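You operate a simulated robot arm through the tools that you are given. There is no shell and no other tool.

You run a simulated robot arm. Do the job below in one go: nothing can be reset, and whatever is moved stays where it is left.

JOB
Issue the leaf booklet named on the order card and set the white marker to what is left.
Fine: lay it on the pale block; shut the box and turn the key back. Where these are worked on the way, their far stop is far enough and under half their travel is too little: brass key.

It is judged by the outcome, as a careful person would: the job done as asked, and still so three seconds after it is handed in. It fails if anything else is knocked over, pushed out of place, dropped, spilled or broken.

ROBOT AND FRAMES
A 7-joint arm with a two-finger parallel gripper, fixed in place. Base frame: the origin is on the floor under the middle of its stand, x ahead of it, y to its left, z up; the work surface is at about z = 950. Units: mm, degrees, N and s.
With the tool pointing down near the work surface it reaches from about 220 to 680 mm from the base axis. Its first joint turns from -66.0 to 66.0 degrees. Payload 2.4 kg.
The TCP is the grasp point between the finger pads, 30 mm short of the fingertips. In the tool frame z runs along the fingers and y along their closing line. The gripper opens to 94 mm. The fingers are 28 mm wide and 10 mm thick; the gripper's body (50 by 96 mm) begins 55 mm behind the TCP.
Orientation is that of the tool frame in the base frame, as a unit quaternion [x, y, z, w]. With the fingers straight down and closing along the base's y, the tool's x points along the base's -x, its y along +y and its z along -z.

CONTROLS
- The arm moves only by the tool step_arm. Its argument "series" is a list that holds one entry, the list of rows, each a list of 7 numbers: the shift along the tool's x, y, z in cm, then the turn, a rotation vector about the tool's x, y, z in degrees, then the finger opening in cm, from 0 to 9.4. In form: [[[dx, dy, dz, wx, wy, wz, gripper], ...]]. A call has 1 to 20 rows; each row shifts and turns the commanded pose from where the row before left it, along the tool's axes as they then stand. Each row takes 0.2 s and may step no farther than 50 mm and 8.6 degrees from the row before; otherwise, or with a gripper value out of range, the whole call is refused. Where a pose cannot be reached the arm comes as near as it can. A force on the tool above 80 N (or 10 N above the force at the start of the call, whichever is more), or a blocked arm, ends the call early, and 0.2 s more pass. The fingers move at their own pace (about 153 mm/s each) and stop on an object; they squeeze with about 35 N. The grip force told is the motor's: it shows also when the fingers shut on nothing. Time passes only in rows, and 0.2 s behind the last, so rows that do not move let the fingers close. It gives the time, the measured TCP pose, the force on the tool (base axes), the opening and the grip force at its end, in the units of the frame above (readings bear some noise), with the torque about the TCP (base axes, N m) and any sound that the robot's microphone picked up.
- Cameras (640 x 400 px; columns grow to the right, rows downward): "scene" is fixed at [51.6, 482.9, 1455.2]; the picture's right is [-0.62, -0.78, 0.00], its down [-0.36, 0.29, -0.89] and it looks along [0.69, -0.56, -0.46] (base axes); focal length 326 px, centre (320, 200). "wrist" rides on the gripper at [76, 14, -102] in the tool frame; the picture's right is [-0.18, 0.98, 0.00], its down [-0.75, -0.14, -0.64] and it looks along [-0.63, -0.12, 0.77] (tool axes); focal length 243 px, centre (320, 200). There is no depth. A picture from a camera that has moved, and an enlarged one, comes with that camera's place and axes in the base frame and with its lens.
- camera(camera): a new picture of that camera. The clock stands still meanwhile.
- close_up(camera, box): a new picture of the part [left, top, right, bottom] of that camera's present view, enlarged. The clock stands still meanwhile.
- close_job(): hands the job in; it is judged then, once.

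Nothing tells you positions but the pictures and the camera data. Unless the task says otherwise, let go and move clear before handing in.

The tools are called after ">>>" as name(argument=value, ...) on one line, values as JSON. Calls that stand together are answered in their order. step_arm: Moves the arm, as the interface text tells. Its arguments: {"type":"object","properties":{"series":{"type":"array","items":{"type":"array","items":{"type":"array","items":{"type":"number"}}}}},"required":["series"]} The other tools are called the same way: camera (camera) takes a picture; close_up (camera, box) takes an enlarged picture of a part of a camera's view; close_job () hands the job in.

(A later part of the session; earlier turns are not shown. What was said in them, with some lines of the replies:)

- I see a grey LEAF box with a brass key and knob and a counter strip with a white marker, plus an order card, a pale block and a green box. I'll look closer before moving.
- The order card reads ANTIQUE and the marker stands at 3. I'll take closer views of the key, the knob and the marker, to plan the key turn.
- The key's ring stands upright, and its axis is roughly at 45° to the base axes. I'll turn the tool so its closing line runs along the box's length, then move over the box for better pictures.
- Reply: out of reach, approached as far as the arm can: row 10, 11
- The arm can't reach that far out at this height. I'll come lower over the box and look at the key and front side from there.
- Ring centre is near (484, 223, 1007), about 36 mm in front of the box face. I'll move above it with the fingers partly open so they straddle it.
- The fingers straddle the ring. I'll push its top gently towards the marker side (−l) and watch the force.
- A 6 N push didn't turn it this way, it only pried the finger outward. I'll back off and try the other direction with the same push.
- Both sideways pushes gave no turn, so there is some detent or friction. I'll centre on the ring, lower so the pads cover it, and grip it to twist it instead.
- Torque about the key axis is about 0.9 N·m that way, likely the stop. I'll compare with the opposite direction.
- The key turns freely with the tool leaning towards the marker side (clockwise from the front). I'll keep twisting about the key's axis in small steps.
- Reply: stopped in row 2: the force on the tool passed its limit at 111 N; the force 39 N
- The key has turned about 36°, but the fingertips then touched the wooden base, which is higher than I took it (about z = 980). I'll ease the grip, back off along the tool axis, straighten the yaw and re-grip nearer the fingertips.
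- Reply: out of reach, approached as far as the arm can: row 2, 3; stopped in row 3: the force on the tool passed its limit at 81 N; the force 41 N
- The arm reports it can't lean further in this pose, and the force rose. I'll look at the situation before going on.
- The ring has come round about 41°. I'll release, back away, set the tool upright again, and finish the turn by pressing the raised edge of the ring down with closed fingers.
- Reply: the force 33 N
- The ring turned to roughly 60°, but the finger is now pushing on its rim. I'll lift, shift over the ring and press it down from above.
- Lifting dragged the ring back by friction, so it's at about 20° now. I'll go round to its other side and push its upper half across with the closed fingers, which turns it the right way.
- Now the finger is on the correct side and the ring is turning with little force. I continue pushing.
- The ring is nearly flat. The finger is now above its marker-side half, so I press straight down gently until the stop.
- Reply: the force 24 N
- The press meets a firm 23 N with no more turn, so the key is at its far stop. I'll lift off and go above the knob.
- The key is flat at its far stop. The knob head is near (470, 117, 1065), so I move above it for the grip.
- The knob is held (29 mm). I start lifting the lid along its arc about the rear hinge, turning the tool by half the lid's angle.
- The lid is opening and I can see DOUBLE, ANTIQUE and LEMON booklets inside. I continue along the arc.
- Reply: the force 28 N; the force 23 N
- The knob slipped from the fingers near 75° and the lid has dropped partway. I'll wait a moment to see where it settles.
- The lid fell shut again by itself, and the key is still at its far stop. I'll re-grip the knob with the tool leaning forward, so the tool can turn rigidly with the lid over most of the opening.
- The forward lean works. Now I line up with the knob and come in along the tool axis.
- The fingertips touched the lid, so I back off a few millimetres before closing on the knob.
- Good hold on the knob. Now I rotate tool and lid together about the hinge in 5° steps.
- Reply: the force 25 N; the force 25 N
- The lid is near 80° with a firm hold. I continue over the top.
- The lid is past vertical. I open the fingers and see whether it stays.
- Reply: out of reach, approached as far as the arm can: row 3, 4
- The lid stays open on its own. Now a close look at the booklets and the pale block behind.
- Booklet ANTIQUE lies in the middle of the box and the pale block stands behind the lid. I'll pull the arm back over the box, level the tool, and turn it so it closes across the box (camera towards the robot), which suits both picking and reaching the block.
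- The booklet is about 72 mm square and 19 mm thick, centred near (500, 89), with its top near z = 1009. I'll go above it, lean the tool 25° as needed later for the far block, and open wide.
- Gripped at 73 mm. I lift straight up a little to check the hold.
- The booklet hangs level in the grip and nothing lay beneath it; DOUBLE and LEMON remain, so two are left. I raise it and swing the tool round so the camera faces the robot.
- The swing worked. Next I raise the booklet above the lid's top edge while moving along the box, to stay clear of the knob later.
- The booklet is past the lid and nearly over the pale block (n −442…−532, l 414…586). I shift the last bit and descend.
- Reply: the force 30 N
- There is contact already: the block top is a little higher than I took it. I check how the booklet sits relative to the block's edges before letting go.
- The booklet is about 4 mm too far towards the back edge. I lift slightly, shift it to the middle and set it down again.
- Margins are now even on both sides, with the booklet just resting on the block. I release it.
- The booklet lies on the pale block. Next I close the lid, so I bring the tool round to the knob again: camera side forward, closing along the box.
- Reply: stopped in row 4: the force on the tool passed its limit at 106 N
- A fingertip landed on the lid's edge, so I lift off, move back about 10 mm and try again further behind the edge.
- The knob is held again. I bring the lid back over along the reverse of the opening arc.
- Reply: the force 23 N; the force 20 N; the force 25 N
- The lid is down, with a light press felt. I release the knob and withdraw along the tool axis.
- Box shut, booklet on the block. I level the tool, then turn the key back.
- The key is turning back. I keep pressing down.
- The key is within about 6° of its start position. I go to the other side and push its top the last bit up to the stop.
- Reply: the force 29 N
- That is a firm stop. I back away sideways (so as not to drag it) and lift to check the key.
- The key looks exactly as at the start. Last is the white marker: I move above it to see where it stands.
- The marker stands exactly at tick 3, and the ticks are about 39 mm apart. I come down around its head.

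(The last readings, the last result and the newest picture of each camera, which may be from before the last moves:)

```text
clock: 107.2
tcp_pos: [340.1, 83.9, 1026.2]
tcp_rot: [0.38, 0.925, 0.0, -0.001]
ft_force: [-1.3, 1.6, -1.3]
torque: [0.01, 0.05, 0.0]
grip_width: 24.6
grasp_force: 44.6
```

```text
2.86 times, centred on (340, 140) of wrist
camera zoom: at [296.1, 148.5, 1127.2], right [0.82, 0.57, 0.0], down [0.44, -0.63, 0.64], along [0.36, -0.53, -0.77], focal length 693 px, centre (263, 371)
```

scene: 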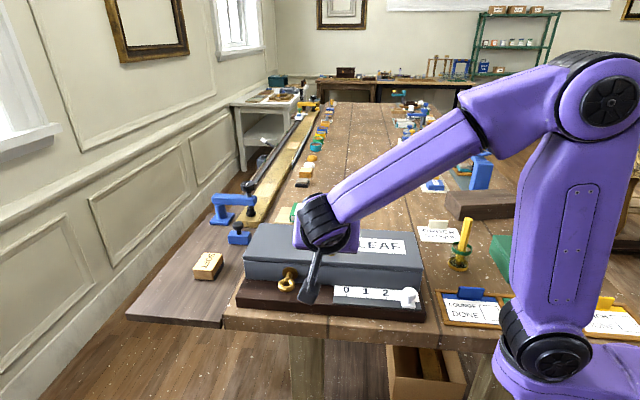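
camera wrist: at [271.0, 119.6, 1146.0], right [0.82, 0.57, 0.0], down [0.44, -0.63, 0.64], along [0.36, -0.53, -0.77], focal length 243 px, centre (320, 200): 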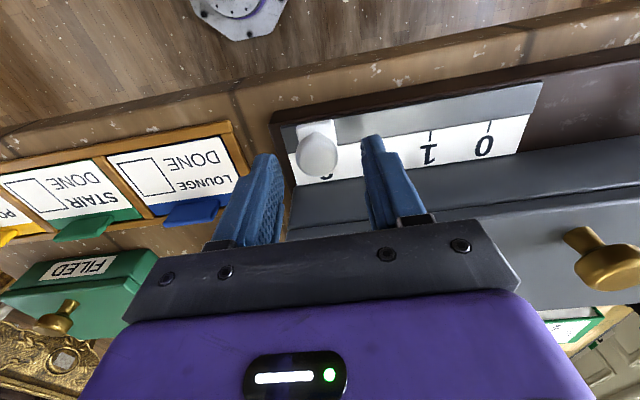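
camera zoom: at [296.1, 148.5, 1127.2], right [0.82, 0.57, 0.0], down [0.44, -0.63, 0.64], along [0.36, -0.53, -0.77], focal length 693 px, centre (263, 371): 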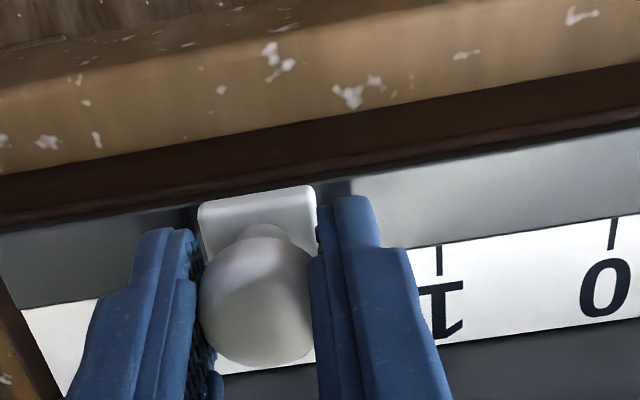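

The marker has moved 39 mm. I release it, lift clear and check its alignment with tick 2.

>>> step_arm(series=[[[0, 0, 0, 0, 0, 0, 3.4], [0, 0, 0, 0, 0, 0, 5.0], [0, 0, -2.5, 0, 0, 0, 5.0], [0, 0, -4.0, 0, 0, 0, 5.0], [0, 0, -4.0, 0, 0, 0, 5.0], [0, -2.0, -2.0, 0, 0, 0, 5.0], [0, 0, 0, 0, 0, 0, 5.0]]])

>>> close_up(camera="scene", box=[330, 270, 430, 330])

>>> camera(camera="wrist")

```text
clock: 108.8
tcp_pos: [327.8, 68.7, 1150.6]
tcp_rot: [0.38, 0.925, 0.001, -0.001]
ft_force: [0.6, 0.5, 0.1]
torque: [0.0, 0.0, 0.01]
grip_width: 50.2
grasp_force: 0.1
```

```text
6.40 times, centred on (380, 300) of scene
camera zoom: at [51.6, 482.9, 1455.2], right [-0.62, -0.78, 0.0], down [-0.36, 0.29, -0.89], along [0.69, -0.56, -0.46], focal length 2085 px, centre (-64, -440)
```

zoom: 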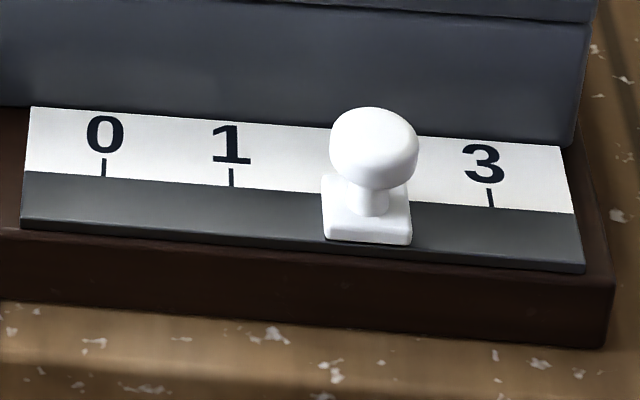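

```text
taken
camera wrist: at [282.8, 134.1, 1252.5], right [0.82, 0.57, 0.0], down [0.44, -0.63, 0.64], along [0.36, -0.53, -0.77], focal length 243 px, centre (320, 200)
```

wrist: 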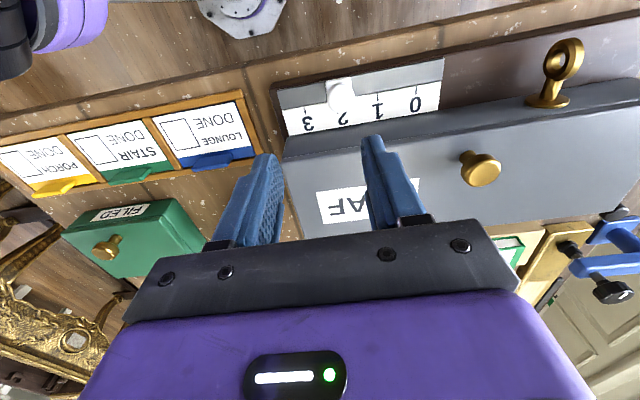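

>>> close_up(camera="wrist", box=[280, 50, 450, 150])

>>> close_up(camera="wrist", box=[310, 60, 380, 130])

```text
3.76 times, centred on (365, 100) of wrist
camera zoom: at [282.8, 134.1, 1252.5], right [0.82, 0.57, 0.0], down [0.44, -0.63, 0.64], along [0.36, -0.53, -0.77], focal length 913 px, centre (151, 576)
```

zoom: 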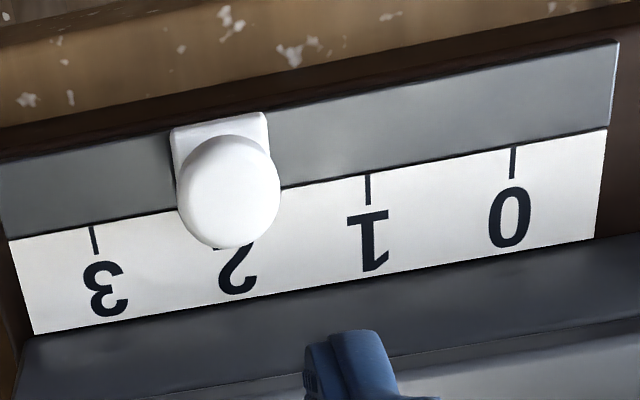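

```text
5.71 times, centred on (345, 95) of wrist
camera zoom: at [282.8, 134.1, 1252.5], right [0.82, 0.57, 0.0], down [0.44, -0.63, 0.64], along [0.36, -0.53, -0.77], focal length 1386 px, centre (177, 800)
```

zoom: 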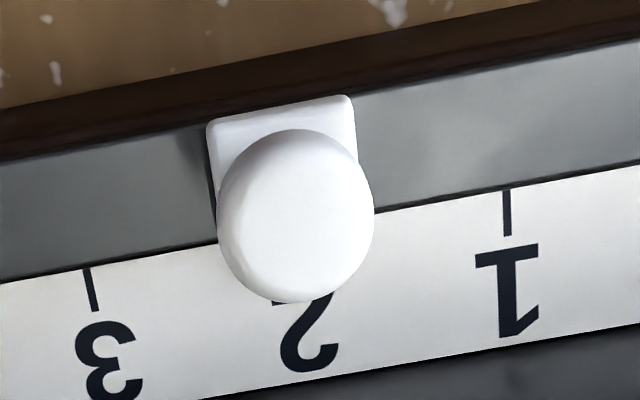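

The marker lines up with tick 2 within half a millimetre. I move the arm up and clear and look over everything once more.

>>> step_arm(series=[[[0, -1.0, -4.0, 0, 0, 0, 5.0], [0, -2.0, -4.0, 0, 0, 0, 5.0], [0, -2.0, -4.0, 0, 0, 0, 5.0], [0, 0, 0, 0, 0, 0, 5.0]]])

>>> camera(camera="scene")

>>> close_up(camera="scene", box=[180, 180, 440, 340])

>>> camera(camera="wrist")

```text
clock: 109.8
tcp_pos: [292.6, 33.3, 1270.3]
tcp_rot: [0.381, 0.924, 0.001, -0.001]
ft_force: [0.0, 0.3, -0.3]
torque: [0.01, -0.01, -0.01]
grip_width: 50.0
grasp_force: 0.0
```

```text
taken
```

scene: 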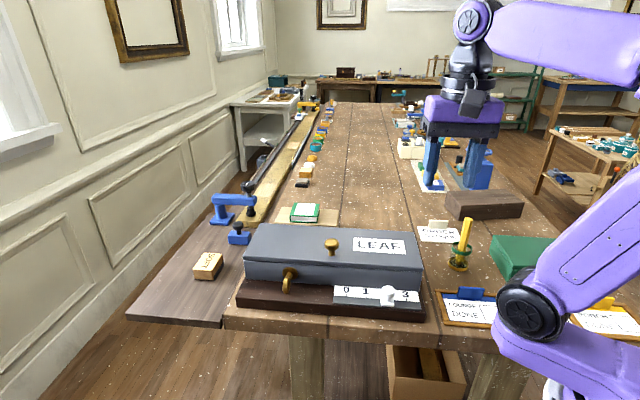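

```text
2.46 times, centred on (310, 260) of scene
camera zoom: at [51.6, 482.9, 1455.2], right [-0.62, -0.78, 0.0], down [-0.36, 0.29, -0.89], along [0.69, -0.56, -0.46], focal length 802 px, centre (345, 52)
```

zoom: 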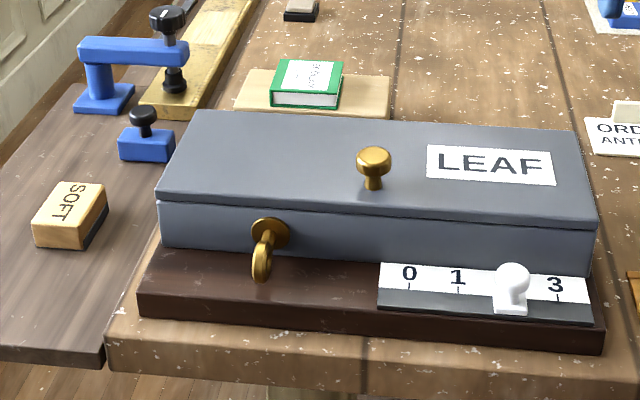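

```text
taken
camera wrist: at [247.6, 98.0, 1372.1], right [0.82, 0.57, 0.0], down [0.44, -0.63, 0.64], along [0.36, -0.53, -0.77], focal length 243 px, centre (320, 200)
```

wrist: 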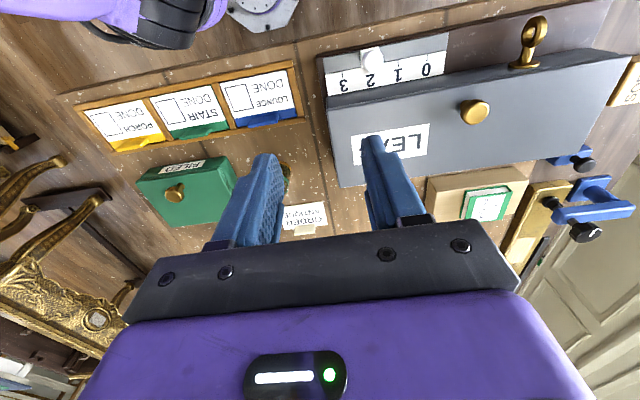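

>>> close_up(camera="wrist", box=[410, 150, 560, 250])

>>> close_up(camera="scene", box=[260, 190, 350, 240])

>>> close_up(camera="scene", box=[400, 180, 600, 340])

>>> close_up(camera="scene", box=[235, 215, 335, 300])

```text
4.00 times, centred on (485, 200) of wrist
camera zoom: at [247.6, 98.0, 1372.1], right [0.82, 0.57, 0.0], down [0.44, -0.63, 0.64], along [0.36, -0.53, -0.77], focal length 970 px, centre (-340, 200)
```

zoom: 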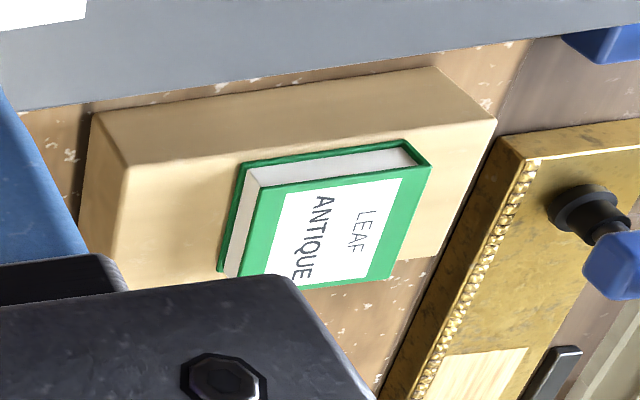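

```text
7.11 times, centred on (305, 215) of scene
camera zoom: at [51.6, 482.9, 1455.2], right [-0.62, -0.78, 0.0], down [-0.36, 0.29, -0.89], along [0.69, -0.56, -0.46], focal length 2317 px, centre (427, 93)
```

zoom: 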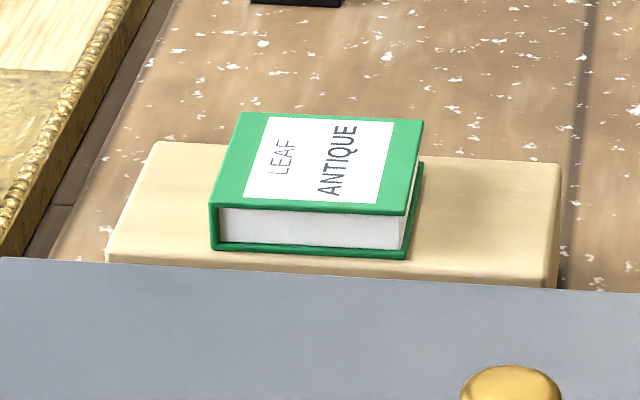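

```text
2.50 times, centred on (500, 260) of scene
camera zoom: at [51.6, 482.9, 1455.2], right [-0.62, -0.78, 0.0], down [-0.36, 0.29, -0.89], along [0.69, -0.56, -0.46], focal length 815 px, centre (-130, 50)
```

zoom: 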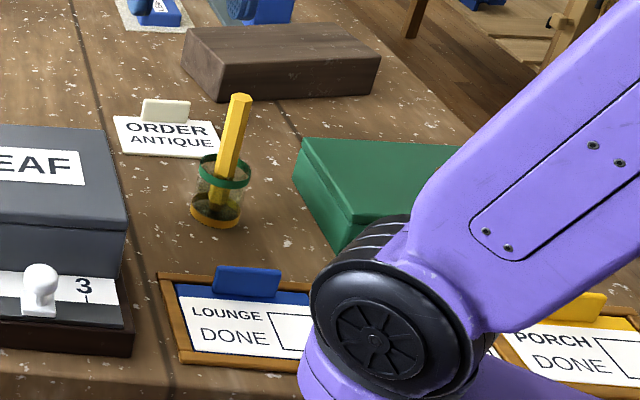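

```text
4.71 times, centred on (285, 258) of scene
camera zoom: at [51.6, 482.9, 1455.2], right [-0.62, -0.78, 0.0], down [-0.36, 0.29, -0.89], along [0.69, -0.56, -0.46], focal length 1533 px, centre (485, -71)
```

zoom: 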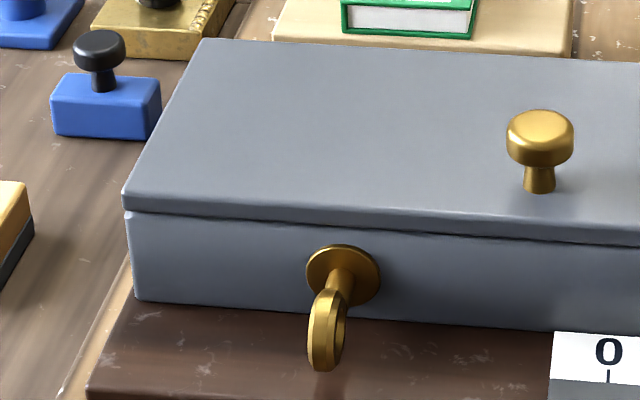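

ANTIQUE lies flat on the pale block, the lid is shut, and the key is back upright as it was at the start. The white marker points at 2, matching the two booklets left, and nothing else has moved. The arm is clear, so I hand the job in.

>>> close_job()

```text
The job is handed in.
```

The job is handed in. The ANTIQUE booklet lies flat on the pale block, and two booklets, DOUBLE and LEMON, remain in the box.

- **Marker:** the white marker is set to 2, within about half a millimetre of its tick.
- **Key:** I turned it to its far stop to open the box and back to its starting stop at the end. It looks the same as in the first picture.
- **Box:** it is shut.
- **Surroundings:** the last pictures show nothing else moved or knocked over, and the arm was clear before I handed in.

**Bumps along the way**
- On the first try at opening, the knob slipped out of the fingers near 75° and the lid fell shut. It took a second grip to open it fully.
- While turning the key, the force limit stopped the arm at 111 N, when the fingertips touched the wooden base, and at 81 N, when the tool could lean no further.
- While re-gripping the knob to close the lid, a fingertip pressed on the lid's edge at 106 N.

I saw no damage from any of these in the pictures.
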